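You operate a simulated robot arm through the tools that you are given. There is no shell and no other tool. Be economical: measure what you need, move in short steps, check, and stop when the job is done.

You run a simulated robot arm. Do the job below in one go: nothing can be reset, and whatever is moved stays where it is left.

## Task
Smooth the clamped foil, then lay it in the foil tray.
Fine: rub the creases out with the smoother and put it back; free the clamp after smoothing.
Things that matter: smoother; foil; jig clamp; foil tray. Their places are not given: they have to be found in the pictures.

The check looks at the end state, three seconds after you hand in, the way a careful person would. Anything else that was tipped, shoved, dropped, spilled or broken makes it a failure.

## Robot
A 7-joint arm with a two-finger parallel gripper, fixed in place. Base frame: the origin is at the foot of the arm, x ahead of it, y to its left, z up; the work surface is at about z = 0. Units: mm, degrees, N and s.
With the tool pointing down near the work surface it reaches from about 240 to 620 mm from the base axis. Its first joint turns from -66.0 to 66.0 degrees. Payload 2.6 kg.
Tool frame: the origin (TCP) lies between the finger pads and is the grasp point; the fingertips stand 30 mm ahead of it; z points along the fingers, y is the line along which they close. The gripper opens to 94 mm. The fingers are 28 mm wide and 10 mm thick; the gripper's body (50 by 96 mm) begins 55 mm behind the TCP.
Orientation is that of the tool frame in the base frame, as [roll, pitch, yaw] about the fixed x, y, z axes, in that order (R = Rz(yaw) Ry(pitch) Rx(roll)). With the fingers straight down and closing along the base's y, the tool's x points along the base's -x, its y along +y and its z along -z.

## Interface
- The arm moves only by the tool apply_moves. Its argument "increments" is one flat list of numbers, 7 for each row, row after row: the shift along the base's x, y, z in m, then the turn, a rotation vector about the base's x, y, z in degrees, then the closure, from 0 (fully open) to 1 (shut). In form: [dx, dy, dz, wx, wy, wz, claw, dx, dy, dz, wx, wy, wz, claw, ...]. A call has 1 to 20 rows; each row is the pose to reach, as a shift and turn from the pose commanded when the call began. Rows are played at 5 a second. More than 50 mm and 8.6 degrees between two rows, or a gripper value outside its range, and nothing of the call is played. Where a pose cannot be reached the arm comes as near as it can. A force on the tool above 40 N (or 10 N above the force at the start of the call, whichever is more), or a blocked arm, ends the call early, and 0.2 s more pass. Each finger travels about 72 mm/s and halts on what it meets, pressing with about 33 N; the grip force reading is that of the motor and also rises with nothing between the fingers. The clock runs only during rows and for 0.2 s after the last one: add rows that repeat a pose to give the fingers time. It gives the time, the measured TCP pose, the force on the tool (base axes), the opening and the grip force at its end, in the units of the frame above (readings bear some noise).
- Cameras (640 x 400 px; columns grow to the right, rows downward): "scene" is fixed at [35.8, 442.2, 548.5]; the picture's right is [-0.70, -0.71, 0.00], its down [-0.51, 0.50, -0.71] and it looks along [0.50, -0.49, -0.71] (base axes); focal length 254 px, centre (320, 200). "wrist" rides on the gripper at [-37, 0, -58] in the tool frame; the picture's right is [0.00, -1.00, 0.00], its down [0.97, 0.00, -0.24] and it looks along [0.24, 0.00, 0.97] (tool axes); focal length 218 px, centre (320, 200).
- grab_frame(camera): a new picture of that camera. It takes no simulated time.
- probe_pixels(camera, pixels): for up to 12 pixels [column, row] of the newest picture of that camera ("zoom" is the newest enlarged one), the place [x, y, z] in the base frame of the surface seen there, good to about 2 mm. It takes no simulated time.
- close_up(camera, box): a new picture of the part [left, top, right, bottom] of that camera's present view, enlarged. It takes no simulated time.
- sign_off(): hands the job in; it is judged then, once.

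Keep the steps short. Do not move on a guess: measure, check each grasp and each placing, and mend mistakes. In all there are 80 turns and 54 pictures (those below and enlarged ones count). Leave the gripper open and the arm clear of the work at the hand-in unless told otherwise, and finish with a single line.

The tools are called after "Emit:" as a command line: name --argument value ..., lists and objects as JSON in quotes. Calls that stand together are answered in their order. apply_moves: Moves the arm, as the interface text tells. Its arguments: {"type":"object","properties":{"increments":{"type":"array","items":{"type":"number"}}},"required":["increments"]} The other tools are called the same way: grab_frame (camera) takes a picture; probe_pixels (camera, pixels) gives the place of the surface under pixels of a picture; close_up (camera, box) takes an enlarged picture of a part of a camera's view; sign_off () hands the job in.

At the start:

```text
t: 0.0
eef_pos: [379.5, 176.1, 331.3]
ee_rot: [-180.0, 0.0, 180.0]
force: [-1.2, -0.9, 0.0]
finger_gap: 93.8
grasp_force: 0.1
```

scene: 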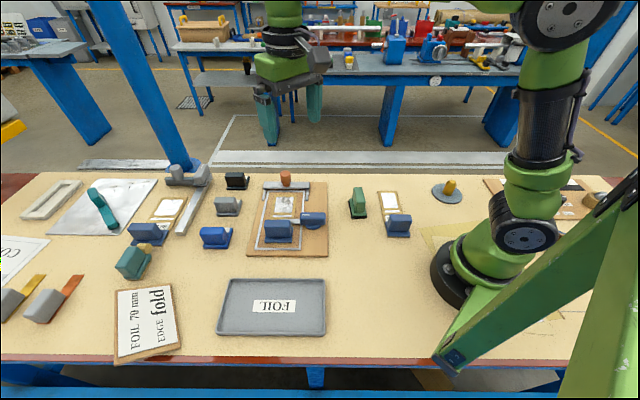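
wrist: 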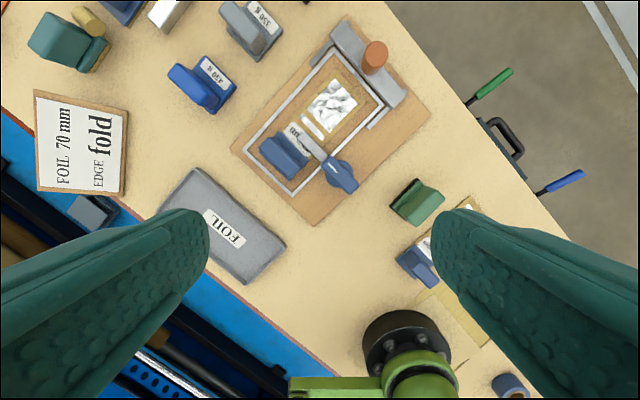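

I see a jig board at about (287,220) with foil, a blue clamp and an orange knob, and the tray at (272,307). There are several blocks that could be the smoother, so I'll enlarge the views first.

Emit:
close_up --camera "scene" --box '[190, 160, 350, 260]'

Emit:
close_up --camera "scene" --box '[0, 160, 256, 320]'

Emit:
close_up --camera "wrist" --box '[220, 10, 450, 230]'

Emit:
close_up --camera "scene" --box '[80, 260, 360, 380]'

```text
4.00 times, centred on (270, 210) of scene
```

zoom: 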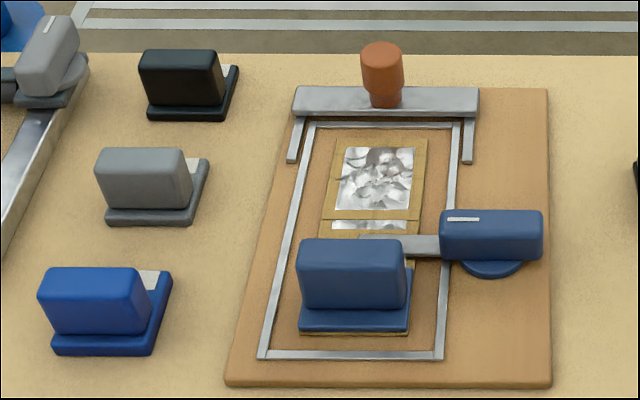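

```text
2.50 times, centred on (128, 240) of scene
```

zoom: 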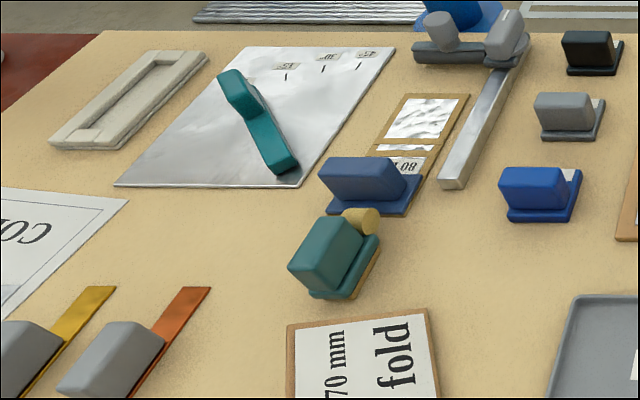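

```text
1.82 times, centred on (335, 120) of wrist
```

zoom: 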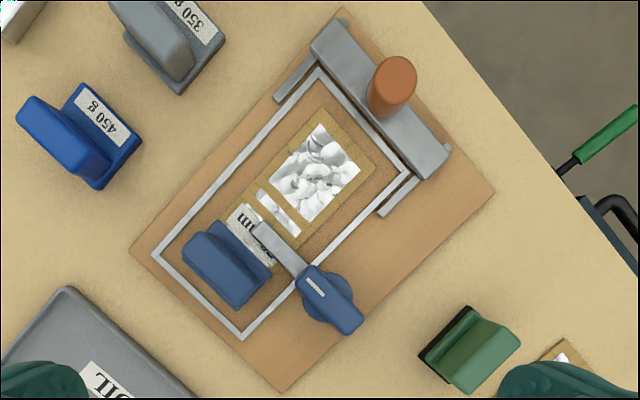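

```text
2.29 times, centred on (220, 320) of scene
```

zoom: 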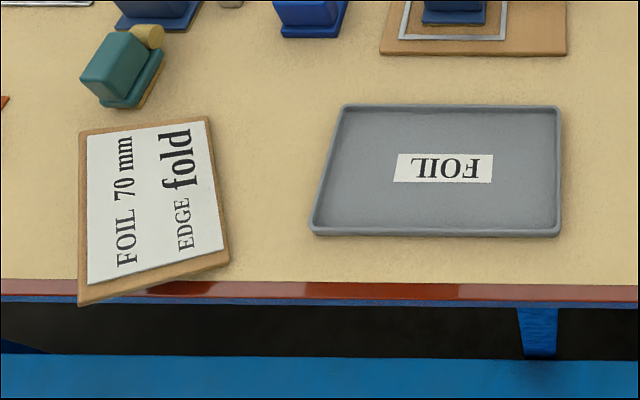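

Several candidates remain. I'll enlarge the right side and the other labelled items before deciding which one is the smoother.

Emit:
close_up --camera "scene" --box '[336, 165, 496, 265]'

Emit:
close_up --camera "wrist" --box '[0, 0, 240, 150]'

Emit:
close_up --camera "scene" --box '[250, 170, 330, 220]'

```text
4.00 times, centred on (416, 215) of scene
```

zoom: 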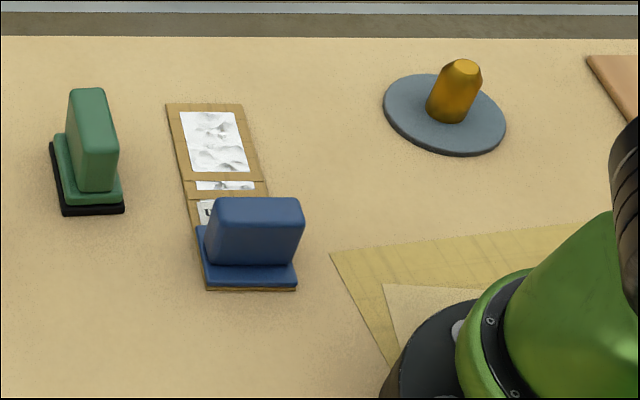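

```text
2.67 times, centred on (120, 75) of wrist
```

zoom: 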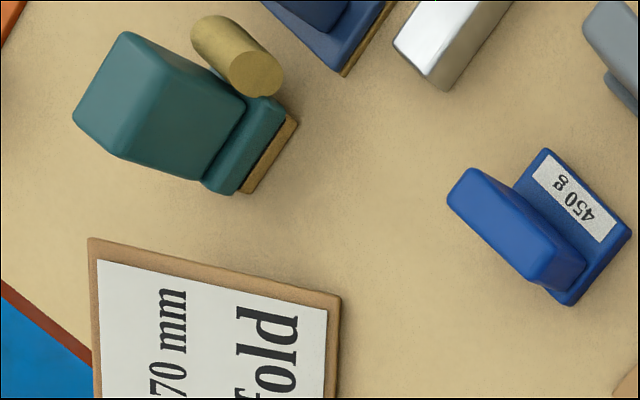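

```text
8.00 times, centred on (290, 195) of scene
```

zoom: 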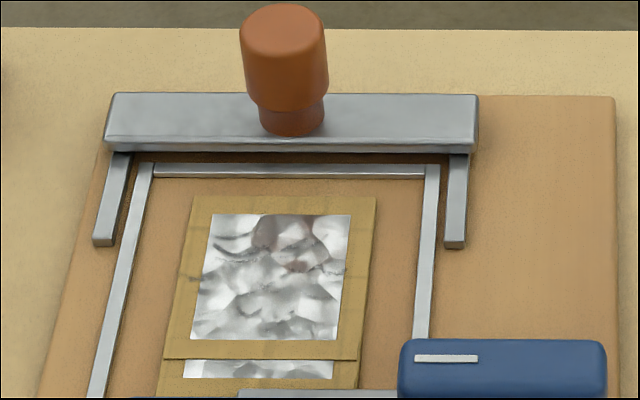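

The smoother is probably the green block with the black pad at (357,203), though the teal block with the dowel at (135,262) is also possible. I'll probe the main items.

Emit:
grab_frame --camera "scene"

Emit:
probe_pixels --camera "scene" --pixels '[[358, 189], [360, 212], [136, 262], [145, 244], [286, 174], [286, 184], [278, 225], [278, 240], [313, 217], [287, 203], [272, 307], [102, 208]]'

Emit:
probe_pixels --camera "scene" --pixels '[[221, 332], [322, 332], [232, 283], [322, 283], [249, 254], [326, 254], [326, 185], [262, 248], [300, 248], [268, 193], [303, 193], [300, 222]]'

```text
44 pictures are left
```

scene: 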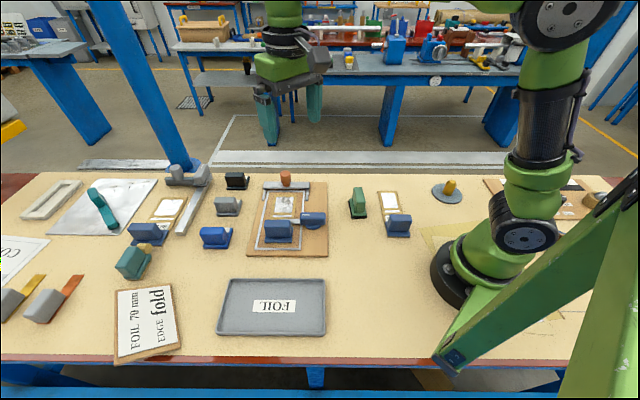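

```text
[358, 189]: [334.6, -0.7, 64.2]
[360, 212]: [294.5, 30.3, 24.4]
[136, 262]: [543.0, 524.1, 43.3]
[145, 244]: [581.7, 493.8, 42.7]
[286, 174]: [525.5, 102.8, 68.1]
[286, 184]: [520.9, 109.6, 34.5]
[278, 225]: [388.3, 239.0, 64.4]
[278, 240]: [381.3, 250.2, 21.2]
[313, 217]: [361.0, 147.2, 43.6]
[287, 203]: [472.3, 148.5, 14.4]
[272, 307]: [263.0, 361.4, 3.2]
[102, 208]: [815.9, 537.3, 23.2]
```

```text
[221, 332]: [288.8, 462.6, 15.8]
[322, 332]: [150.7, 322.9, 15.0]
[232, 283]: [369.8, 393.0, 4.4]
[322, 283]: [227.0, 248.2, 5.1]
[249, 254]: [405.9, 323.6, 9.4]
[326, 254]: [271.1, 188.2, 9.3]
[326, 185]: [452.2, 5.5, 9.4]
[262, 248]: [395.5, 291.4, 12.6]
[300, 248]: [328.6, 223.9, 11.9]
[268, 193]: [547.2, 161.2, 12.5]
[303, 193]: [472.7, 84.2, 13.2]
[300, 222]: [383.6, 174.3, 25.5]
```

The teal block lies about 755 mm out, beyond reach, so the choice is between the green block at about (335,0) and the knobbed bar at about (521,110). I'll move the wrist camera over both to look closer.

Emit:
apply_moves --increments '[0.02, -0.03, -0.03, 0, 0, 0, 0, 0.04, -0.06, -0.06, 0, 0, 0, 0, 0.06, -0.09, -0.09, 0, 0, 0, 0, 0.081, -0.121, -0.121, 0, 0, 0, 0, 0.081, -0.121, -0.131, 0, 0, 0, 0]'

Emit:
grab_frame --camera "wrist"

```text
t: 1.2
eef_pos: [461.6, 54.9, 200.5]
ee_rot: [-180.0, 0.0, -179.9]
force: [1.0, 0.4, -0.1]
finger_gap: 93.9
grasp_force: 0.0
```

```text
43 pictures are left
```

wrist: 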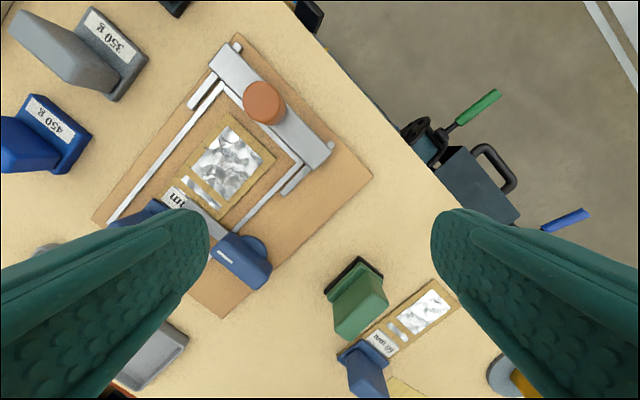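

Emit:
close_up --camera "wrist" --box '[90, 20, 370, 200]'

Emit:
close_up --camera "wrist" --box '[310, 240, 470, 350]'

```text
2.22 times, centred on (230, 110) of wrist
```

zoom: 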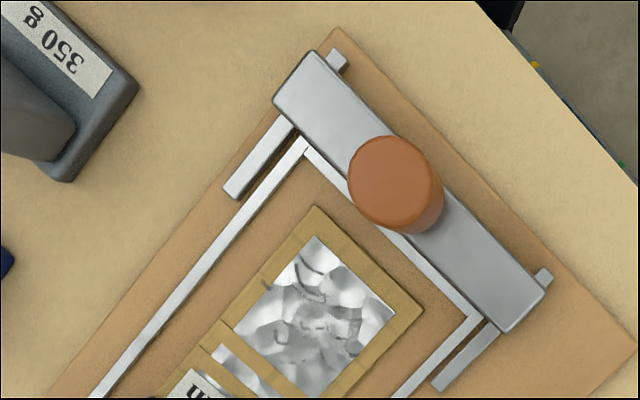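

```text
3.64 times, centred on (390, 295) of wrist
```

zoom: 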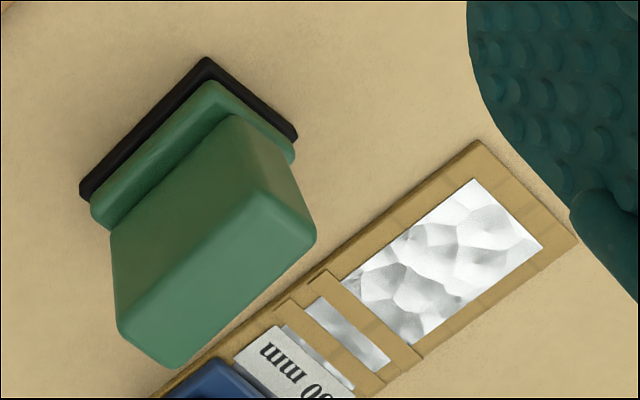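

The green block has a black pad, while the knobbed bar rests on two short stub rails at the jig's end. I'll probe heights to see how the bar is supported and whether it could ride over the foil.

Emit:
probe_pixels --camera "wrist" --pixels '[[215, 58], [322, 158], [236, 45], [328, 146], [196, 105], [288, 190], [264, 100], [170, 160], [232, 155], [250, 195], [225, 130], [265, 160]]'

Emit:
close_up --camera "scene" --box '[256, 165, 320, 205]'

Emit:
probe_pixels --camera "zoom" --pixels '[[100, 185], [515, 185], [80, 260], [510, 265], [300, 190], [120, 200], [480, 190], [300, 220], [300, 125], [300, 40], [60, 150], [150, 205]]'

```text
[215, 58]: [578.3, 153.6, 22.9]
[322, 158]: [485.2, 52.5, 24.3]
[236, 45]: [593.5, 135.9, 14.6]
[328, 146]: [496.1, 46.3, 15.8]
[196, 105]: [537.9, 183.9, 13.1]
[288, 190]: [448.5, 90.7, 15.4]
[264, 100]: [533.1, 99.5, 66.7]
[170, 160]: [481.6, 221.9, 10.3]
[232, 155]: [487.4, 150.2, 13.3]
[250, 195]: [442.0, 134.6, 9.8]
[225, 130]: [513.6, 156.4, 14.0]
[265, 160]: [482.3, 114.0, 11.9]
```

```text
10.00 times, centred on (288, 185) of scene
```

zoom: 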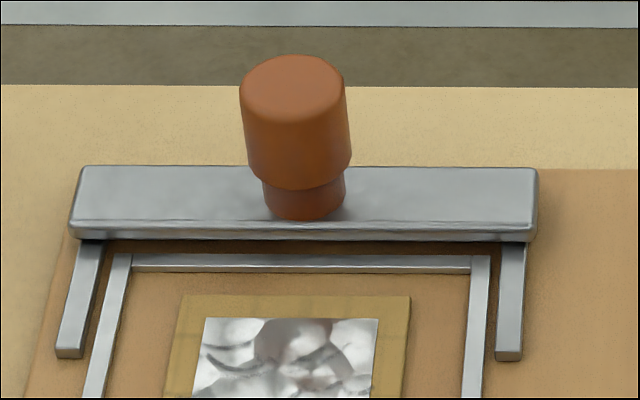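

```text
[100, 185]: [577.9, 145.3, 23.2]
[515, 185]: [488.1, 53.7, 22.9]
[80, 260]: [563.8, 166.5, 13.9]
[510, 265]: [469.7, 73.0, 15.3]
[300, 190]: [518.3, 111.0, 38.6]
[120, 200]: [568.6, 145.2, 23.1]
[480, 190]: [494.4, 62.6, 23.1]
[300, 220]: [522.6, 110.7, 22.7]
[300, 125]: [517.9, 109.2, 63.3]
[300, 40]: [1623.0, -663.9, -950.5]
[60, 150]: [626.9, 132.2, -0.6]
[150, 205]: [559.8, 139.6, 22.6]
```

The bar's underside is at about z 15, on stub rails parked just above foil height (about 13.5). That suits a guided smoother with its own rest. I'll look closer at the foil label and the clamp.

Emit:
apply_moves --increments '[-0.01, 0.03, -0.01, 0, 0, 8, 0, -0.01, 0.06, -0.02, 0, 0, 16, 0, -0.01, 0.09, -0.03, 0, 0, 24, 0, -0.01, 0.11, -0.03, 0, 0, 32, 0, -0.01, 0.12, -0.03, 0, 0, 40, 0, -0.01, 0.13, -0.03, 0, 0, 45, 0]'

Emit:
grab_frame --camera "wrist"

```text
t: 2.6
eef_pos: [451.7, 186.7, 170.4]
ee_rot: [-179.9, 0.0, -134.9]
force: [-0.3, -0.2, 0.7]
finger_gap: 93.8
grasp_force: 0.1
```

```text
39 pictures are left
```

wrist: 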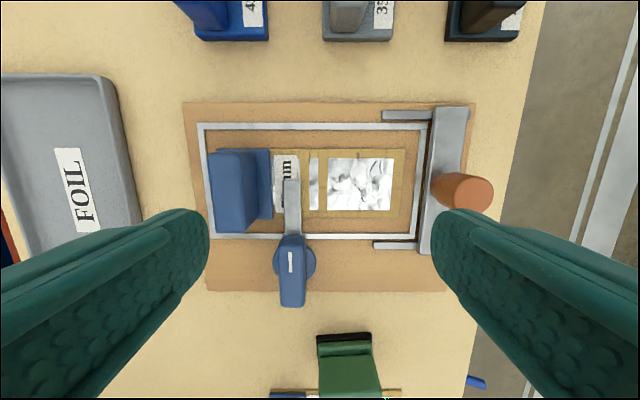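

Emit:
close_up --camera "wrist" --box '[180, 90, 500, 310]'

Emit:
probe_pixels --camera "wrist" --pixels '[[329, 159], [391, 211], [391, 159], [329, 211], [403, 152], [236, 175], [264, 175], [291, 185], [290, 262], [292, 300], [281, 166], [314, 170]]'

```text
1.82 times, centred on (340, 200) of wrist
```

zoom: 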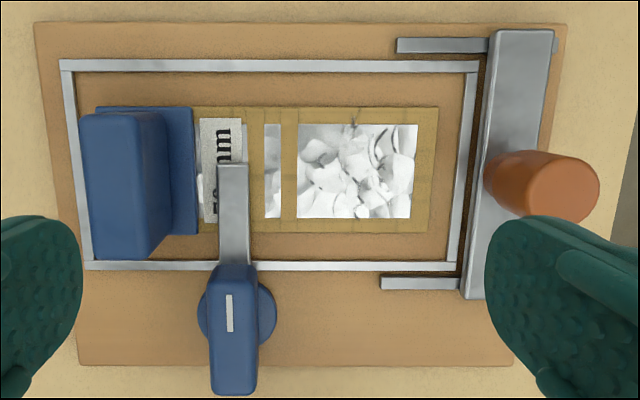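

```text
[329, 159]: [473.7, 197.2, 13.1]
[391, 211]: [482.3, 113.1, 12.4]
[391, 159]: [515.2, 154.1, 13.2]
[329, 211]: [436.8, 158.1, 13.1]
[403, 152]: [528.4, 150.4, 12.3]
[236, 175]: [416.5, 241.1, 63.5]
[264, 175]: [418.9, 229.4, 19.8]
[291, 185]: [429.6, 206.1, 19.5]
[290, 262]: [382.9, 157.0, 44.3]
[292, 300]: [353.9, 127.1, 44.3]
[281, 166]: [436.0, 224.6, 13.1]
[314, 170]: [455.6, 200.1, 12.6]
```

The clamp is a swing arm pivoting at the blue disc, and the label reads "70 mm". The knob sits near (535,105). I'll move over it and check alignment before going down.

Emit:
apply_moves --increments '[0.03, -0.03, 0, 0, 0, 0, 0, 0.06, -0.06, -0.015, 0, 0, 0, 0, 0.082, -0.082, -0.03, 0, 0, 0, 0, 0.082, -0.082, -0.04, 0, 0, 0, 0]'

Emit:
grab_frame --camera "wrist"

```text
t: 3.6
eef_pos: [533.3, 103.4, 129.6]
ee_rot: [179.9, 0.0, -134.9]
force: [-0.2, 0.3, 0.0]
finger_gap: 93.9
grasp_force: 0.0
```

```text
37 pictures are left
```

wrist: 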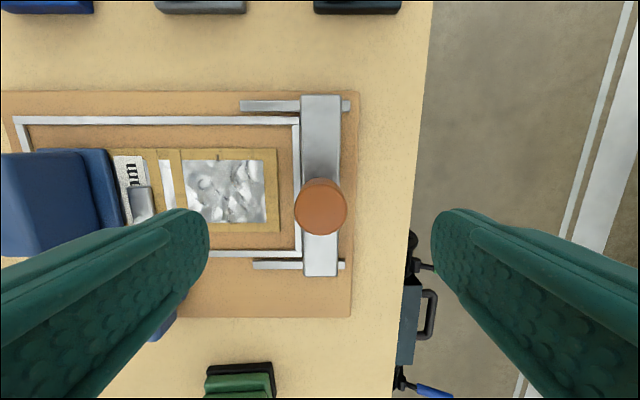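

The knob at (321,207) is centred between the fingers. I'll lower to z≈58 and close on it.

Emit:
apply_moves --increments '[0.001, 0.001, -0.04, 0, 0, 0, 0, 0.001, 0.001, -0.071, 0, 0, 0, 0, 0.001, 0.001, -0.071, 0, 0, 0, 0, 0.001, 0.001, -0.071, 0, 0, 0, 0.8, 0.001, 0.001, -0.071, 0, 0, 0, 0.8, 0.001, 0.001, -0.071, 0, 0, 0, 0.8, 0.001, 0.001, -0.071, 0, 0, 0, 0.8]'

Emit:
grab_frame --camera "wrist"

```text
t: 5.2
eef_pos: [533.5, 104.4, 59.8]
ee_rot: [-180.0, 0.0, -135.0]
force: [2.1, 0.7, -1.1]
finger_gap: 31.5
grasp_force: 45.1
```

```text
36 pictures are left
```

wrist: 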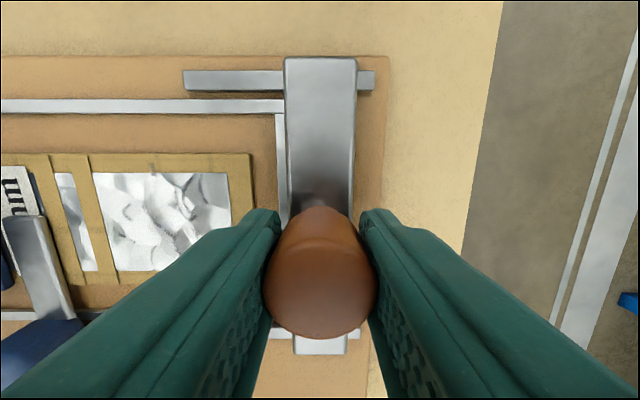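

The knob is held, with a gap of 31.5. I'll lift 15 mm and check that the bar comes free.

Emit:
apply_moves --increments '[0, 0, 0.005, 0, 0, 0, 0.8, 0, 0, 0.015, 0, 0, 0, 0.8, 0, 0, 0.015, 0, 0, 0, 0.8]'

Emit:
close_up --camera "scene" --box '[240, 150, 340, 250]'

```text
t: 6.0
eef_pos: [533.1, 104.5, 76.6]
ee_rot: [-179.9, 0.0, -135.2]
force: [-4.0, -4.9, -3.0]
finger_gap: 31.3
grasp_force: 44.8
```

```text
4.00 times, centred on (290, 200) of scene
```

zoom: 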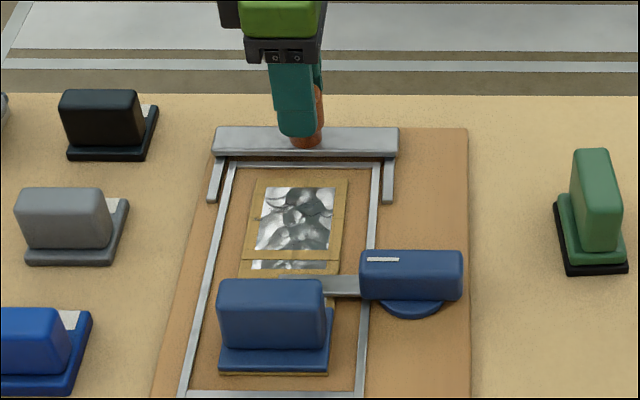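

The bar came free, so it is the smoother. I'll carry it over the foil to just short of the clamp arm (bar centre r≈191 along the jig) and lower close to the foil.

Emit:
apply_moves --increments '[-0.027, 0.027, 0, 0, 0, 0, 0.8, -0.054, 0.054, 0, 0, 0, 0, 0.8, -0.079, 0.079, 0, 0, 0, 0, 0.8, -0.079, 0.079, -0.012, 0, 0, 0, 0.8, -0.079, 0.079, -0.015, 0, 0, 0, 0.8]'

Emit:
close_up --camera "scene" --box '[230, 160, 340, 260]'

Emit:
grab_frame --camera "wrist"

```text
t: 6.5
eef_pos: [504.9, 132.1, 75.2]
ee_rot: [-178.0, 0.5, -135.0]
force: [6.3, -1.6, -1.7]
finger_gap: 31.9
grasp_force: 44.4
stopped in row 2: the force on the tool passed its limit (the readings are from after the stop); the commanded pose is now the measured one
```

```text
4.00 times, centred on (285, 210) of scene
```

zoom: 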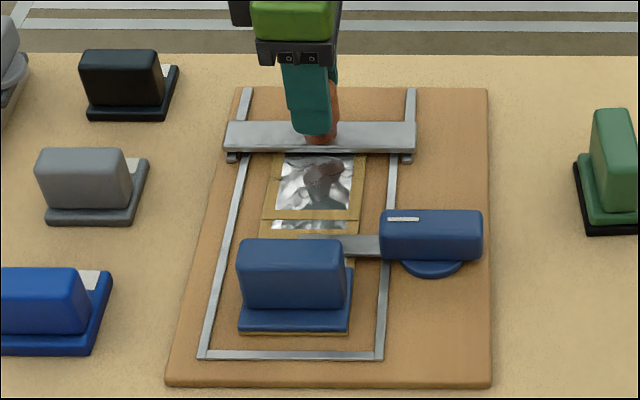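

```text
33 pictures are left
```

wrist: 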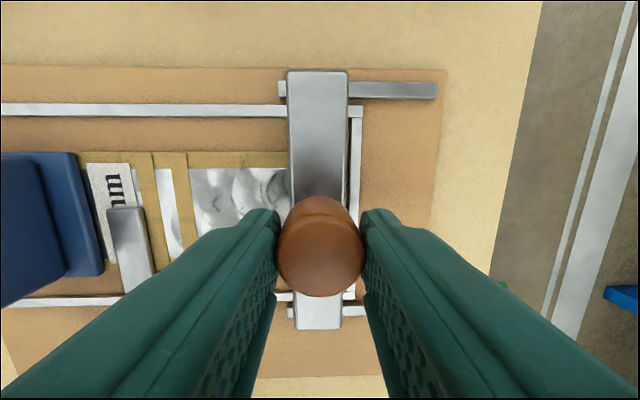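

The call stopped on force. I'll probe the bar's height to see whether it is touching something.

Emit:
probe_pixels --camera "wrist" --pixels '[[300, 85], [340, 85], [300, 180], [340, 180], [300, 318], [335, 318], [284, 88], [430, 90], [320, 205]]'

Emit:
probe_pixels --camera "scene" --pixels '[[271, 194], [302, 194], [261, 199], [302, 199], [285, 194]]'

Emit:
close_up --camera "scene" --box '[262, 170, 318, 206]'

```text
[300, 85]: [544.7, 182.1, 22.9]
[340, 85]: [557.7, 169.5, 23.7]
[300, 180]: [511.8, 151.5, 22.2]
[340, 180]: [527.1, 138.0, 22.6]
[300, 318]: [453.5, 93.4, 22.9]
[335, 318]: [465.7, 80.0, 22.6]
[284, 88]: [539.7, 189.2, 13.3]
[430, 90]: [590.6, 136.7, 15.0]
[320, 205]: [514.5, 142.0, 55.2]
```

```text
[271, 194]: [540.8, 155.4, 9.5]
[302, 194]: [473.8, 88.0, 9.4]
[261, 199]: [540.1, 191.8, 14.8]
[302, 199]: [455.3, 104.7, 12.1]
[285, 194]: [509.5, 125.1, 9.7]
```

```text
11.11 times, centred on (290, 188) of scene
```

zoom: 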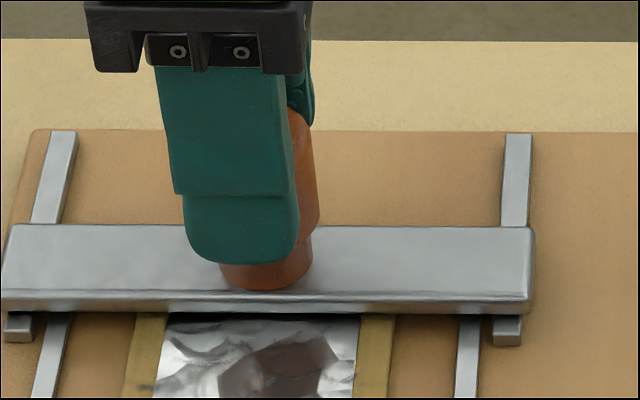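

The bar top is still at z 23. The fingers slid up the knob, and the bar only slid along its stub rails to their end. It is a captive slider and part of the jig, so it is not a free smoother. The free one must be the green felt block. First I'll put the slider back exactly: open, lower, regrip and slide gently.

Emit:
apply_moves --increments '[0, 0, 0, 0, 0, 0, 0.5, 0, 0, 0, 0, 0, 0, 0.5, 0, 0, -0.015, -2, 0, 0, 0.5, 0, 0, -0.015, -2, 0, 0, 0.8, 0, 0, -0.015, -2, 0, 0, 0.8]'

```text
t: 7.7
eef_pos: [504.5, 132.9, 62.0]
ee_rot: [-176.6, -0.9, -135.1]
force: [5.8, -2.8, 0.3]
finger_gap: 33.5
grasp_force: 44.8
```

The tool is tilted about 3.5°. I'll open, level it, regrip and check.

Emit:
apply_moves --increments '[0, 0, 0, 0, 0, 0, 0.5, 0, 0, 0, 0, 0, 0, 0.5, 0, 0, 0, 3.0, 1.8, 0, 0.5, 0, 0, 0, 3.0, 1.8, 0, 0.5, 0, 0, 0, 3.0, 1.8, 0, 0.8, 0, 0, 0, 3.0, 1.8, 0, 0.8]'

Emit:
grab_frame --camera "wrist"

```text
t: 9.1
eef_pos: [504.5, 131.4, 60.7]
ee_rot: [-179.9, -0.1, -135.0]
force: [10.0, -4.4, -1.7]
finger_gap: 31.7
grasp_force: 45.0
```

```text
31 pictures are left
```

wrist: 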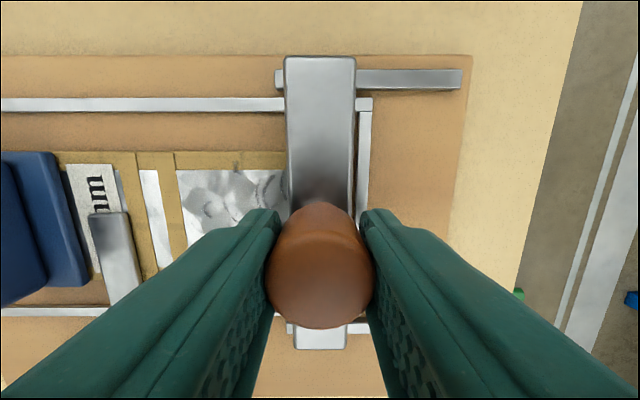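

Level and gripped. I'll slide the bar back slowly to its original place, TCP (533.4,104.4).

Emit:
apply_moves --increments '[0.005, -0.0045, 0, 0, 0, 0, 0.8, 0.01, -0.009, 0, 0, 0, 0, 0.8, 0.015, -0.0135, 0, 0, 0, 0, 0.8, 0.02, -0.018, 0, 0, 0, 0, 0.8, 0.025, -0.0225, 0, 0, 0, 0, 0.8, 0.029, -0.027, 0, 0, 0, 0, 0.8, 0.029, -0.027, 0, 0, 0, 0, 0.8]'

Emit:
grab_frame --camera "wrist"

```text
t: 10.7
eef_pos: [532.6, 104.5, 62.2]
ee_rot: [-179.9, -0.1, -135.2]
force: [-19.1, -18.3, 16.4]
finger_gap: 31.3
grasp_force: 45.1
```

```text
30 pictures are left
```

wrist: 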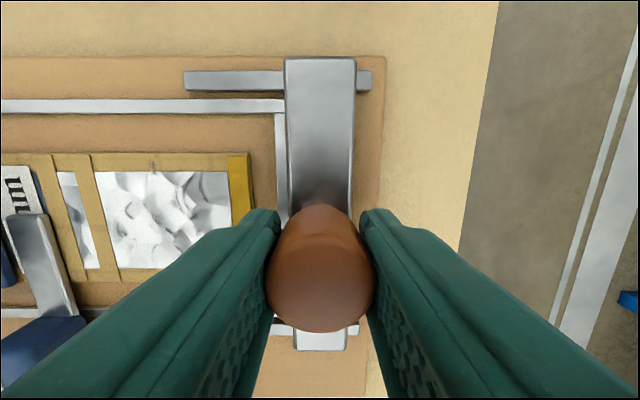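

The bar is back, and the foil's outer edge strip at (238,170) now looks bright yellow. That suggests the slider is the edge-fold bar, matching the card "EDGE fold". I'll release, rise and look.

Emit:
apply_moves --increments '[0, 0, 0, 0, 0, 0, 0.3, 0, 0, 0, 0, 0, 0, 0.3, 0, 0, 0.04, 0, 0, 0, 0.3, -0.02, 0.02, 0.07, 0, 0, 0, 0, -0.02, 0.02, 0.07, 0, 0, 0, 0]'

Emit:
grab_frame --camera "wrist"

Emit:
close_up --camera "scene" --box '[250, 170, 330, 220]'

```text
t: 11.9
eef_pos: [512.2, 126.3, 130.2]
ee_rot: [179.9, -0.1, -135.0]
force: [-1.1, 0.3, -0.3]
finger_gap: 93.8
grasp_force: 0.0
```

```text
29 pictures are left
```

wrist: 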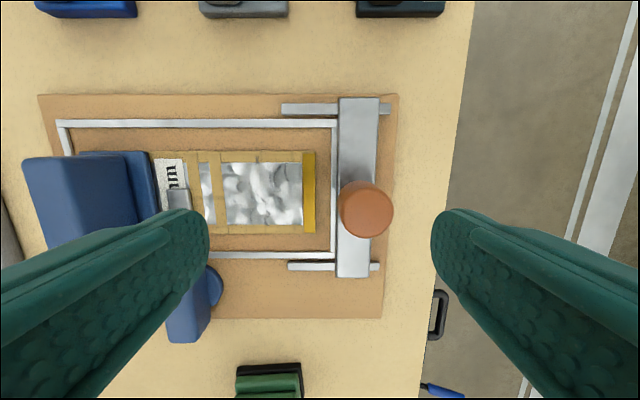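

```text
8.00 times, centred on (290, 195) of scene
```

zoom: 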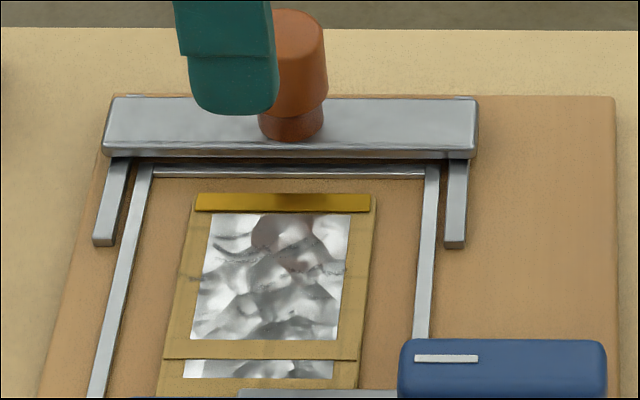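

The bar is an edge folder. It left the foil's edge folded as the card asks, and the creases are still there. Next is the real smoother, the green felt block. I'll go above it and turn the tool -90° so the fingers close across its thin side.

Emit:
apply_moves --increments '[-0.015, -0.01, 0.02, 0, 0, -7.5, 0, -0.03, -0.02, 0.04, 0, 0, -15, 0, -0.045, -0.03, 0.04, 0, 0, -22.5, 0, -0.06, -0.04, 0.04, 0, 0, -30, 0, -0.075, -0.05, 0.04, 0, 0, -37.5, 0, -0.09, -0.062, 0.04, 0, 0, -45, 0, -0.105, -0.074, 0.04, 0, 0, -52.5, 0, -0.12, -0.086, 0.04, 0, 0, -60, 0, -0.135, -0.098, 0.04, 0, 0, -67.5, 0, -0.15, -0.11, 0.04, 0, 0, -75, 0, -0.165, -0.12, 0.04, 0, 0, -82.5, 0, -0.178, -0.127, 0.04, 0, 0, -90, 0, -0.178, -0.127, 0.04, 0, 0, -90, 0]'

Emit:
grab_frame --camera "wrist"

```text
t: 14.7
eef_pos: [336.5, -2.2, 171.3]
ee_rot: [179.9, -0.1, 134.9]
force: [-0.5, -0.1, 0.5]
finger_gap: 94.0
grasp_force: 0.1
```

```text
27 pictures are left
```

wrist: 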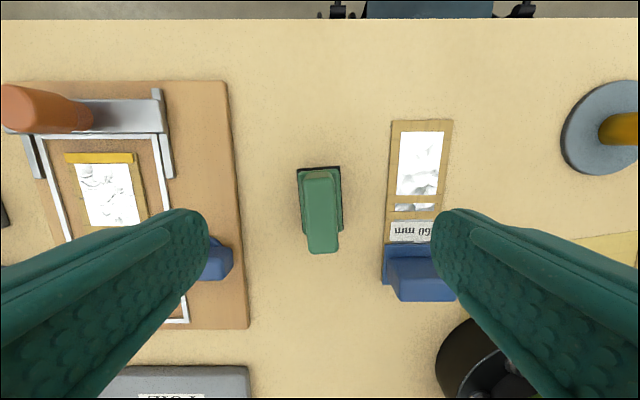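

The green block at (320,210) is aligned with the fingers. I'll probe its extents.

Emit:
probe_pixels --camera "wrist" --pixels '[[300, 169], [338, 169], [300, 230], [343, 220], [308, 178], [334, 178], [309, 248], [337, 248], [322, 210], [322, 172]]'

Emit:
close_up --camera "wrist" --box '[270, 150, 370, 270]'

```text
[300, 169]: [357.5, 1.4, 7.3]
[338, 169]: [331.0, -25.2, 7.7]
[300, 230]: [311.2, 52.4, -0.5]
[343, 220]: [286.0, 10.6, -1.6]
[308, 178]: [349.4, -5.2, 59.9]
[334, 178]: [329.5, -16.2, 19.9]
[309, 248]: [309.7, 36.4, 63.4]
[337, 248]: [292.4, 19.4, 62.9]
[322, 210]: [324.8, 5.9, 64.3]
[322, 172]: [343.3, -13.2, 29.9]
```

```text
3.33 times, centred on (320, 210) of wrist
```

zoom: 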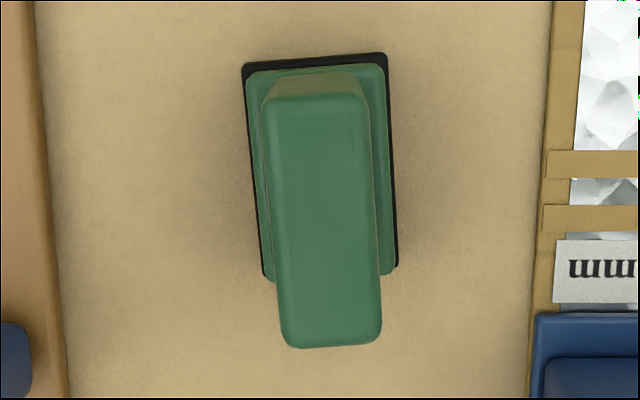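

The handle top is centred near (327,7), about 23 mm wide with its top at z 64, and turned about 4° counter-clockwise. I'll centre, turn 4°, go down to z≈56 and close.

Emit:
apply_moves --increments '[-0.0095, 0.0095, -0.03, 0, 0, 4, 0, -0.0095, 0.0095, -0.07, 0, 0, 4, 0, -0.0095, 0.0095, -0.1, 0, 0, 4, 0, -0.0095, 0.0095, -0.115, 0, 0, 4, 0, -0.0095, 0.0095, -0.115, 0, 0, 4, 0, -0.0095, 0.0095, -0.115, 0, 0, 4, 0.85, -0.0095, 0.0095, -0.115, 0, 0, 4, 0.85, -0.0095, 0.0095, -0.115, 0, 0, 4, 0.85, -0.0095, 0.0095, -0.115, 0, 0, 4, 0.85]'

Emit:
close_up --camera "scene" --box '[316, 150, 412, 230]'

```text
t: 16.7
eef_pos: [325.6, 8.6, 55.5]
ee_rot: [179.9, -0.1, 139.1]
force: [0.1, -0.4, -0.6]
finger_gap: 30.0
grasp_force: 33.3
```

```text
5.00 times, centred on (364, 190) of scene
```

zoom: 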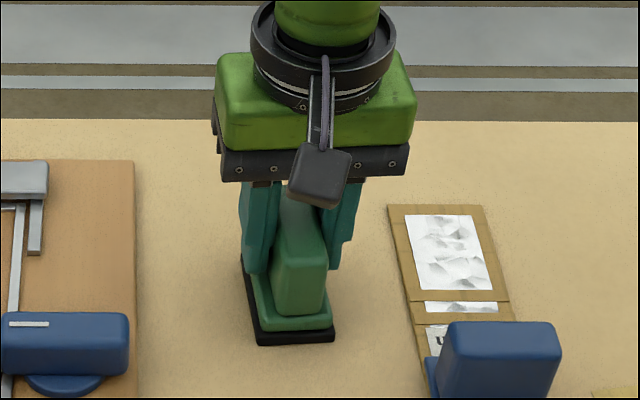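

Closed with gap 30. I'll lift 20 mm and check that the block comes along.

Emit:
apply_moves --increments '[0, 0, 0.008, 0, 0, 0, 0.85, 0, 0, 0.02, 0, 0, 0, 0.85, 0, 0, 0.03, 0, 0, 0, 0.85]'

Emit:
close_up --camera "scene" --box '[316, 150, 412, 230]'

```text
t: 17.5
eef_pos: [325.2, 9.8, 86.0]
ee_rot: [179.9, -0.1, 138.9]
force: [-0.1, 0.3, -1.5]
finger_gap: 30.1
grasp_force: 33.5
```

```text
5.00 times, centred on (364, 190) of scene
```

zoom: 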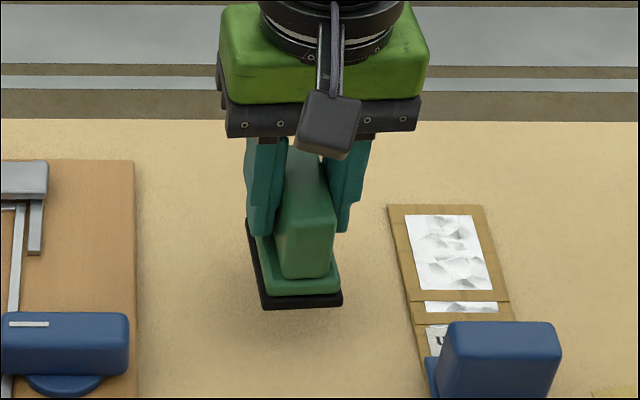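

The block is lifted; its home was TCP (325.6, 8.6, 55.5), yaw 139°. I'll carry it above the foil window (centre about (468,164)), align to the jig and hover just above.

Emit:
apply_moves --increments '[0.005, 0.006, 0.034, 0, 0, 0, 0.85, 0.03, 0.033, 0.034, 0, 0, -1, 0.85, 0.055, 0.06, 0.034, 0, 0, -2, 0.85, 0.08, 0.087, 0.034, 0, 0, -3, 0.85, 0.105, 0.114, 0.034, 0, 0, -4, 0.85, 0.13, 0.14, 0.034, 0, 0, -4, 0.85, 0.143, 0.154, 0.024, 0, 0, -4, 0.85, 0.143, 0.154, 0.0, 0, 0, -4, 0.85, 0.143, 0.154, -0.011, 0, 0, -4, 0.85, 0.143, 0.154, -0.011, 0, 0, -4, 0.85]'

Emit:
close_up --camera "scene" --box '[236, 160, 332, 240]'

Emit:
grab_frame --camera "wrist"

```text
t: 19.7
eef_pos: [469.0, 163.0, 74.7]
ee_rot: [179.9, -0.1, 135.0]
force: [0.2, -0.9, -1.5]
finger_gap: 29.9
grasp_force: 32.5
```

```text
5.00 times, centred on (284, 200) of scene
```

zoom: 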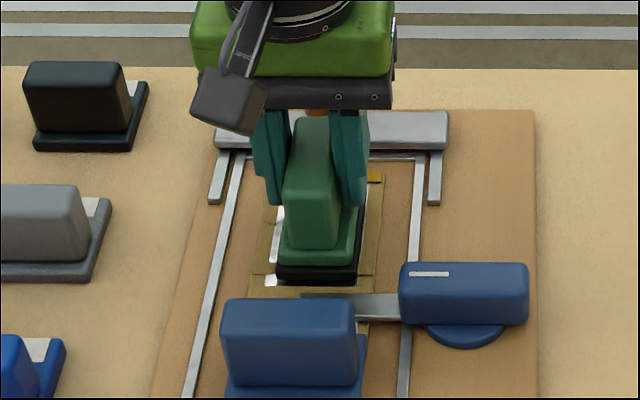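

```text
22 pictures are left
```

wrist: 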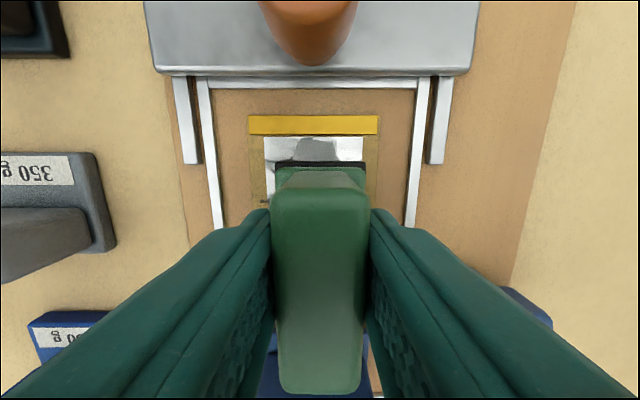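

The pad is over the foil between clamp and fold. I'll lower in small steps until I feel light contact.

Emit:
apply_moves --increments '[0, 0, -0.003, 0, 0, 0, 0.85, 0, 0, -0.005, 0, 0, 0, 0.85, 0, 0, -0.0065, 0, 0, 0, 0.85, 0, 0, -0.0075, 0, 0, 0, 0.85, 0, 0, -0.0075, 0, 0, 0, 0.85]'

```text
t: 20.9
eef_pos: [469.1, 161.8, 70.1]
ee_rot: [179.7, -0.1, 135.1]
force: [-5.3, -2.7, 24.3]
finger_gap: 30.0
grasp_force: 33.2
```

Contact at z≈70 with 24 N. I'll ease about 1 mm and rub over the window in lengthwise strokes across three lanes, then lift.

Emit:
apply_moves --increments '[0, 0, 0.001, 0, 0, 0, 0.85, -0.012, -0.0007, 0.001, 0, 0, 0, 0.85, -0.0177, 0.0049, 0.001, 0, 0, 0, 0.85, -0.0106, -0.0021, 0.001, 0, 0, 0, 0.85, -0.0035, -0.0092, 0.001, 0, 0, 0, 0.85, 0.0021, -0.0148, 0.001, 0, 0, 0, 0.85, 0.0085, -0.0085, 0.001, 0, 0, 0, 0.85, 0.0014, -0.0014, 0.001, 0, 0, 0, 0.85, -0.0057, 0.0057, 0.001, 0, 0, 0, 0.85, -0.0113, 0.0113, 0.001, 0, 0, 0, 0.85, -0.0049, 0.0177, 0.001, 0, 0, 0, 0.85, 0.0021, 0.0106, 0.001, 0, 0, 0, 0.85, 0.0092, 0.0035, 0.001, 0, 0, 0, 0.85, 0.0148, -0.0021, 0.001, 0, 0, 0, 0.85, 0.0092, 0.0035, 0.001, 0, 0, 0, 0.85, 0.0021, 0.0106, 0.001, 0, 0, 0, 0.85, -0.0049, 0.0177, 0.001, 0, 0, 0, 0.85, -0.0057, 0.0057, 0.001, 0, 0, 0, 0.85, 0.0014, -0.0014, 0.001, 0, 0, 0, 0.85, 0, 0, 0.015, 0, 0, 0, 0.85]'

```text
t: 25.1
eef_pos: [467.7, 162.3, 82.1]
ee_rot: [179.9, -0.1, 135.2]
force: [-0.2, 0.6, -2.0]
finger_gap: 29.8
grasp_force: 32.9
```

The strokes completed. I'll lift 70 mm, shift aside and inspect the foil.

Emit:
apply_moves --increments '[0, 0, 0.03, 0, 0, 0, 0.85, -0.02, -0.02, 0.05, 0, 0, 0, 0.85, -0.05, -0.05, 0.06, 0, 0, 0, 0.85, -0.07, -0.08, 0.06, 0, 0, 0, 0.85, -0.07, -0.08, 0.06, 0, 0, 0, 0.85]'

Emit:
close_up --camera "scene" --box '[246, 165, 326, 225]'

```text
t: 26.3
eef_pos: [397.8, 82.6, 139.9]
ee_rot: [179.9, -0.1, 135.0]
force: [0.2, -0.1, -0.7]
finger_gap: 29.9
grasp_force: 31.9
```

```text
6.67 times, centred on (286, 195) of scene
```

zoom: 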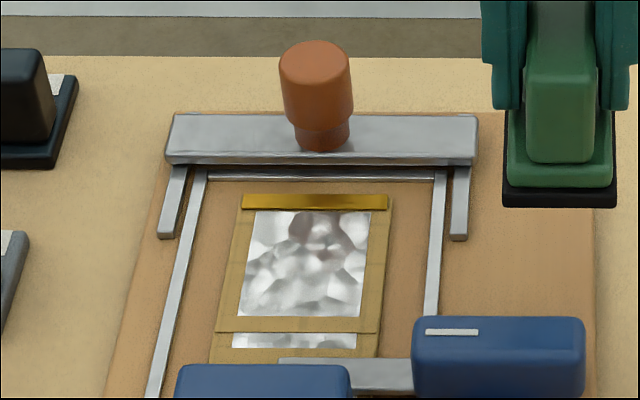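

The dark creases are gone but ripples remain, so the green block is indeed the smoother. I'll go back for more passes with slightly more pressure.

Emit:
apply_moves --increments '[0.03, 0.035, 0, 0, 0, 0, 0.85, 0.06, 0.07, -0.02, 0, 0, 0, 0.85, 0.07, 0.08, -0.05, 0, 0, 0, 0.85, 0.07, 0.08, -0.066, 0, 0, 0, 0.85, 0.07, 0.08, -0.072, 0, 0, 0, 0.85, 0.07, 0.08, -0.0745, 0, 0, 0, 0.85, 0.07, 0.08, -0.0745, 0, 0, 0, 0.85]'

```text
refused: row 2 steps farther than a row can; nothing moved
```

Emit:
apply_moves --increments '[0.025, 0.03, 0, 0, 0, 0, 0.85, 0.05, 0.06, -0.01, 0, 0, 0, 0.85, 0.07, 0.08, -0.04, 0, 0, 0, 0.85, 0.07, 0.08, -0.064, 0, 0, 0, 0.85, 0.07, 0.08, -0.071, 0, 0, 0, 0.85, 0.07, 0.08, -0.0745, 0, 0, 0, 0.85, 0.07, 0.08, -0.0745, 0, 0, 0, 0.85]'

```text
t: 27.9
eef_pos: [469.7, 162.8, 68.2]
ee_rot: [179.8, -0.1, 135.0]
force: [-3.1, -0.7, 9.0]
finger_gap: 29.9
grasp_force: 32.7
```

Contact at 9 N. I'll press about 1 mm more and rub a longer pattern, twice.

Emit:
apply_moves --increments '[-0.0134, 0.0007, -0.001, 0, 0, 0, 0.85, -0.0191, 0.0064, -0.001, 0, 0, 0, 0.85, -0.0106, -0.0021, -0.001, 0, 0, 0, 0.85, -0.0021, -0.0106, -0.001, 0, 0, 0, 0.85, 0.0049, -0.0177, -0.001, 0, 0, 0, 0.85, 0.0113, -0.0113, -0.001, 0, 0, 0, 0.85, 0.0028, -0.0028, -0.001, 0, 0, 0, 0.85, -0.0057, 0.0057, -0.001, 0, 0, 0, 0.85, -0.0127, 0.0127, -0.001, 0, 0, 0, 0.85, -0.0064, 0.0191, -0.001, 0, 0, 0, 0.85, 0.0021, 0.0106, -0.001, 0, 0, 0, 0.85, 0.0106, 0.0021, -0.001, 0, 0, 0, 0.85, 0.0177, -0.0049, -0.001, 0, 0, 0, 0.85, 0.0106, 0.0021, -0.001, 0, 0, 0, 0.85, 0.0021, 0.0106, -0.001, 0, 0, 0, 0.85, -0.0064, 0.0191, -0.001, 0, 0, 0, 0.85, -0.0057, 0.0057, -0.001, 0, 0, 0, 0.85, 0.0028, -0.0028, -0.001, 0, 0, 0, 0.85, 0.0113, -0.0113, -0.001, 0, 0, 0, 0.85, 0, 0, -0.001, 0, 0, 0, 0.85]'

Emit:
apply_moves --increments '[-0.0134, 0.0007, 0, 0, 0, 0, 0.85, -0.0191, 0.0064, 0, 0, 0, 0, 0.85, -0.0106, -0.0021, 0, 0, 0, 0, 0.85, -0.0021, -0.0106, 0, 0, 0, 0, 0.85, 0.0049, -0.0177, 0, 0, 0, 0, 0.85, 0.0113, -0.0113, 0, 0, 0, 0, 0.85, 0.0028, -0.0028, 0, 0, 0, 0, 0.85, -0.0057, 0.0057, 0, 0, 0, 0, 0.85, -0.0127, 0.0127, 0, 0, 0, 0, 0.85, -0.0064, 0.0191, 0, 0, 0, 0, 0.85, 0.0021, 0.0106, 0, 0, 0, 0, 0.85, 0.0106, 0.0021, 0, 0, 0, 0, 0.85, 0.0177, -0.0049, 0, 0, 0, 0, 0.85, 0.0106, 0.0021, 0, 0, 0, 0, 0.85, 0.0021, 0.0106, 0, 0, 0, 0, 0.85, -0.0064, 0.0191, 0, 0, 0, 0, 0.85, -0.0057, 0.0057, 0, 0, 0, 0, 0.85, 0.0028, -0.0028, 0, 0, 0, 0, 0.85, 0.0113, -0.0113, 0, 0, 0, 0, 0.85, 0, 0, 0.012, 0, 0, 0, 0.85]'

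Emit:
apply_moves --increments '[0, 0, 0.03, 0, 0, 0, 0.85, -0.02, -0.02, 0.05, 0, 0, 0, 0.85, -0.045, -0.05, 0.06, 0, 0, 0, 0.85, -0.07, -0.08, 0.06, 0, 0, 0, 0.85, -0.07, -0.08, 0.06, 0, 0, 0, 0.85]'

Emit:
close_up --camera "scene" --box '[246, 165, 326, 225]'

```text
t: 32.1
eef_pos: [468.9, 159.7, 68.2]
ee_rot: [179.9, 0.1, 135.0]
force: [3.3, -4.0, 7.0]
finger_gap: 29.9
grasp_force: 32.3
```

```text
t: 36.3
eef_pos: [467.9, 161.7, 79.2]
ee_rot: [-179.9, 0.0, 134.9]
force: [-0.2, 0.3, -1.5]
finger_gap: 29.8
grasp_force: 32.9
```

```text
t: 37.5
eef_pos: [398.5, 81.7, 140.2]
ee_rot: [179.9, -0.1, 135.0]
force: [0.8, -0.1, -1.5]
finger_gap: 30.1
grasp_force: 33.0
```

```text
6.67 times, centred on (286, 195) of scene
```

zoom: 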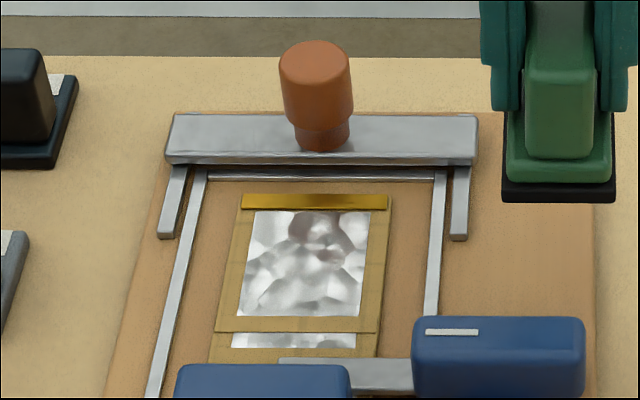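

The picture is nearly unchanged since the first pass. I'll look from the wrist camera to judge whether creases remain.

Emit:
grab_frame --camera "wrist"

Emit:
close_up --camera "scene" --box '[266, 184, 306, 212]'

```text
19 pictures are left
```

wrist: 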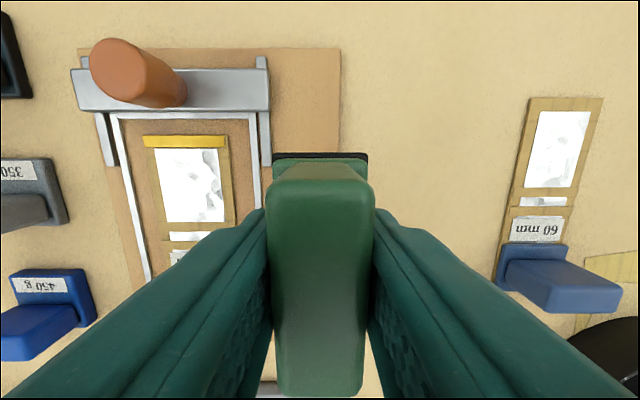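

```text
14.29 times, centred on (286, 198) of scene
```

zoom: 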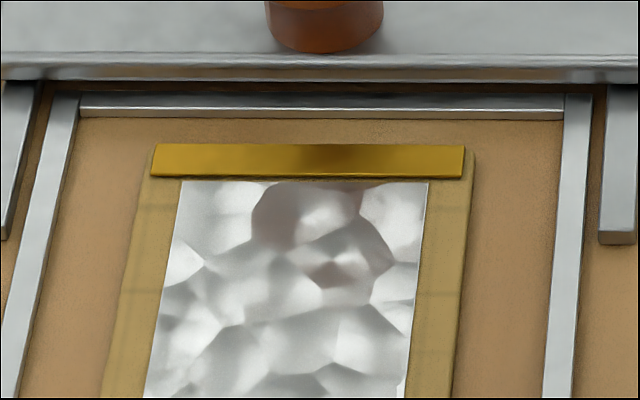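

Facets remain. The second round pressed at only about 8 N, against about 24 N in the first, so I'll go back and press harder, checking the force.

Emit:
apply_moves --increments '[0.025, 0.03, 0, 0, 0, 0, 0.85, 0.05, 0.06, -0.01, 0, 0, 0, 0.85, 0.07, 0.08, -0.04, 0, 0, 0, 0.85, 0.07, 0.08, -0.064, 0, 0, 0, 0.85, 0.07, 0.08, -0.072, 0, 0, 0, 0.85, 0.07, 0.08, -0.076, 0, 0, 0, 0.85, 0.07, 0.08, -0.077, 0, 0, 0, 0.85, 0.07, 0.08, -0.077, 0, 0, 0, 0.85]'

```text
t: 39.3
eef_pos: [471.1, 161.8, 64.3]
ee_rot: [179.8, 0.3, 135.0]
force: [0.7, -4.6, 25.6]
finger_gap: 29.9
grasp_force: 33.2
```

Now 25.6 N. The block has slid a little up in the grip, until the fingertips rest near its base. I'll rub the pattern at this pressure.

Emit:
apply_moves --increments '[-0.0134, 0.0007, 0, 0, 0, 0, 0.85, -0.0191, 0.0064, 0, 0, 0, 0, 0.85, -0.0106, -0.0021, 0, 0, 0, 0, 0.85, -0.0021, -0.0106, 0, 0, 0, 0, 0.85, 0.0049, -0.0177, 0, 0, 0, 0, 0.85, 0.0113, -0.0113, 0, 0, 0, 0, 0.85, 0.0028, -0.0028, 0, 0, 0, 0, 0.85, -0.0057, 0.0057, 0, 0, 0, 0, 0.85, -0.0127, 0.0127, 0, 0, 0, 0, 0.85, -0.0064, 0.0191, 0, 0, 0, 0, 0.85, 0.0021, 0.0106, 0, 0, 0, 0, 0.85, 0.0106, 0.0021, 0, 0, 0, 0, 0.85, 0.0177, -0.0049, 0, 0, 0, 0, 0.85, 0.0106, 0.0021, 0, 0, 0, 0, 0.85, 0.0021, 0.0106, 0, 0, 0, 0, 0.85, -0.0064, 0.0191, 0, 0, 0, 0, 0.85, -0.0057, 0.0057, 0, 0, 0, 0, 0.85, 0.0028, -0.0028, 0, 0, 0, 0, 0.85, 0.0113, -0.0113, 0, 0, 0, 0, 0.85, 0, 0, 0, 0, 0, 0, 0.85]'

Emit:
apply_moves --increments '[0, 0, 0.03, 0, 0, 0, 0.85, -0.02, -0.02, 0.06, 0, 0, 0, 0.85, -0.045, -0.05, 0.073, 0, 0, 0, 0.85, -0.07, -0.08, 0.073, 0, 0, 0, 0.85, -0.07, -0.08, 0.073, 0, 0, 0, 0.85]'

Emit:
close_up --camera "scene" --box '[246, 165, 326, 225]'

```text
t: 41.5
eef_pos: [462.6, 172.1, 64.4]
ee_rot: [-180.0, 0.8, 134.8]
force: [1.0, -1.9, 4.6]
finger_gap: 29.9
grasp_force: 32.6
stopped in row 10: the force on the tool passed its limit (the readings are from after the stop); the commanded pose is now the measured one
```

```text
t: 42.7
eef_pos: [390.8, 91.0, 137.3]
ee_rot: [179.9, 0.6, 135.0]
force: [0.8, 0.3, -1.1]
finger_gap: 29.9
grasp_force: 32.4
```

```text
6.67 times, centred on (286, 195) of scene
```

zoom: 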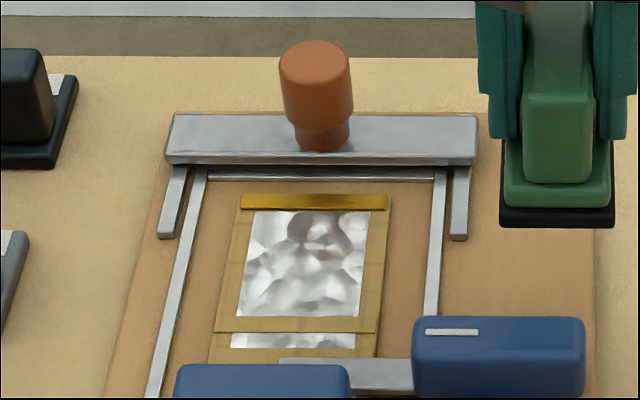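

It is softer again but not flat, and the call stopped near the clamp end. I'll return and make full-length strokes staying clear of the clamp arm, reaching further toward the fold, at about 16 N.

Emit:
apply_moves --increments '[0.025, 0.025, 0, 0, 0, 0, 0.85, 0.05, 0.05, -0.01, 0, 0, 0, 0.85, 0.0766, 0.07, -0.04, 0, 0, 0, 0.85, 0.0766, 0.07, -0.064, 0, 0, 0, 0.85, 0.0766, 0.07, -0.072, 0, 0, 0, 0.85, 0.0766, 0.07, -0.075, 0, 0, 0, 0.85, 0.0766, 0.07, -0.075, 0, 0, 0, 0.85]'

```text
t: 44.3
eef_pos: [468.9, 162.4, 64.4]
ee_rot: [179.7, 0.6, 134.8]
force: [-7.2, -3.9, 28.9]
finger_gap: 29.8
grasp_force: 33.3
```

29 N now; I'll ease 0.6 mm and make the long strokes.

Emit:
apply_moves --increments '[-0.0134, 0.0007, 0.0006, 0, 0, 0, 0.85, -0.0064, -0.0064, 0.0006, 0, 0, 0, 0.85, 0.0014, -0.0141, 0.0006, 0, 0, 0, 0.85, 0.0092, -0.0219, 0.0006, 0, 0, 0, 0.85, 0.017, -0.0297, 0.0006, 0, 0, 0, 0.85, 0.0233, -0.0233, 0.0006, 0, 0, 0, 0.85, 0.0156, -0.0156, 0.0006, 0, 0, 0, 0.85, 0.0078, -0.0078, 0.0006, 0, 0, 0, 0.85, 0, 0, 0.0006, 0, 0, 0, 0.85, -0.0071, 0.0071, 0.0006, 0, 0, 0, 0.85, -0.0007, 0.0134, 0.0006, 0, 0, 0, 0.85, 0.0064, 0.0064, 0.0006, 0, 0, 0, 0.85, 0.0141, -0.0014, 0.0006, 0, 0, 0, 0.85, 0.0219, -0.0092, 0.0006, 0, 0, 0, 0.85, 0.0297, -0.017, 0.0006, 0, 0, 0, 0.85, 0.0219, -0.0092, 0.0006, 0, 0, 0, 0.85, 0.0141, -0.0014, 0.0006, 0, 0, 0, 0.85, 0.0064, 0.0064, 0.0006, 0, 0, 0, 0.85, -0.0007, 0.0134, 0.0006, 0, 0, 0, 0.85, 0, 0, 0.0006, 0, 0, 0, 0.85]'

```text
t: 48.5
eef_pos: [466.4, 166.9, 63.8]
ee_rot: [179.7, 0.2, 135.1]
force: [-1.7, 11.7, 26.5]
finger_gap: 29.8
grasp_force: 32.4
```

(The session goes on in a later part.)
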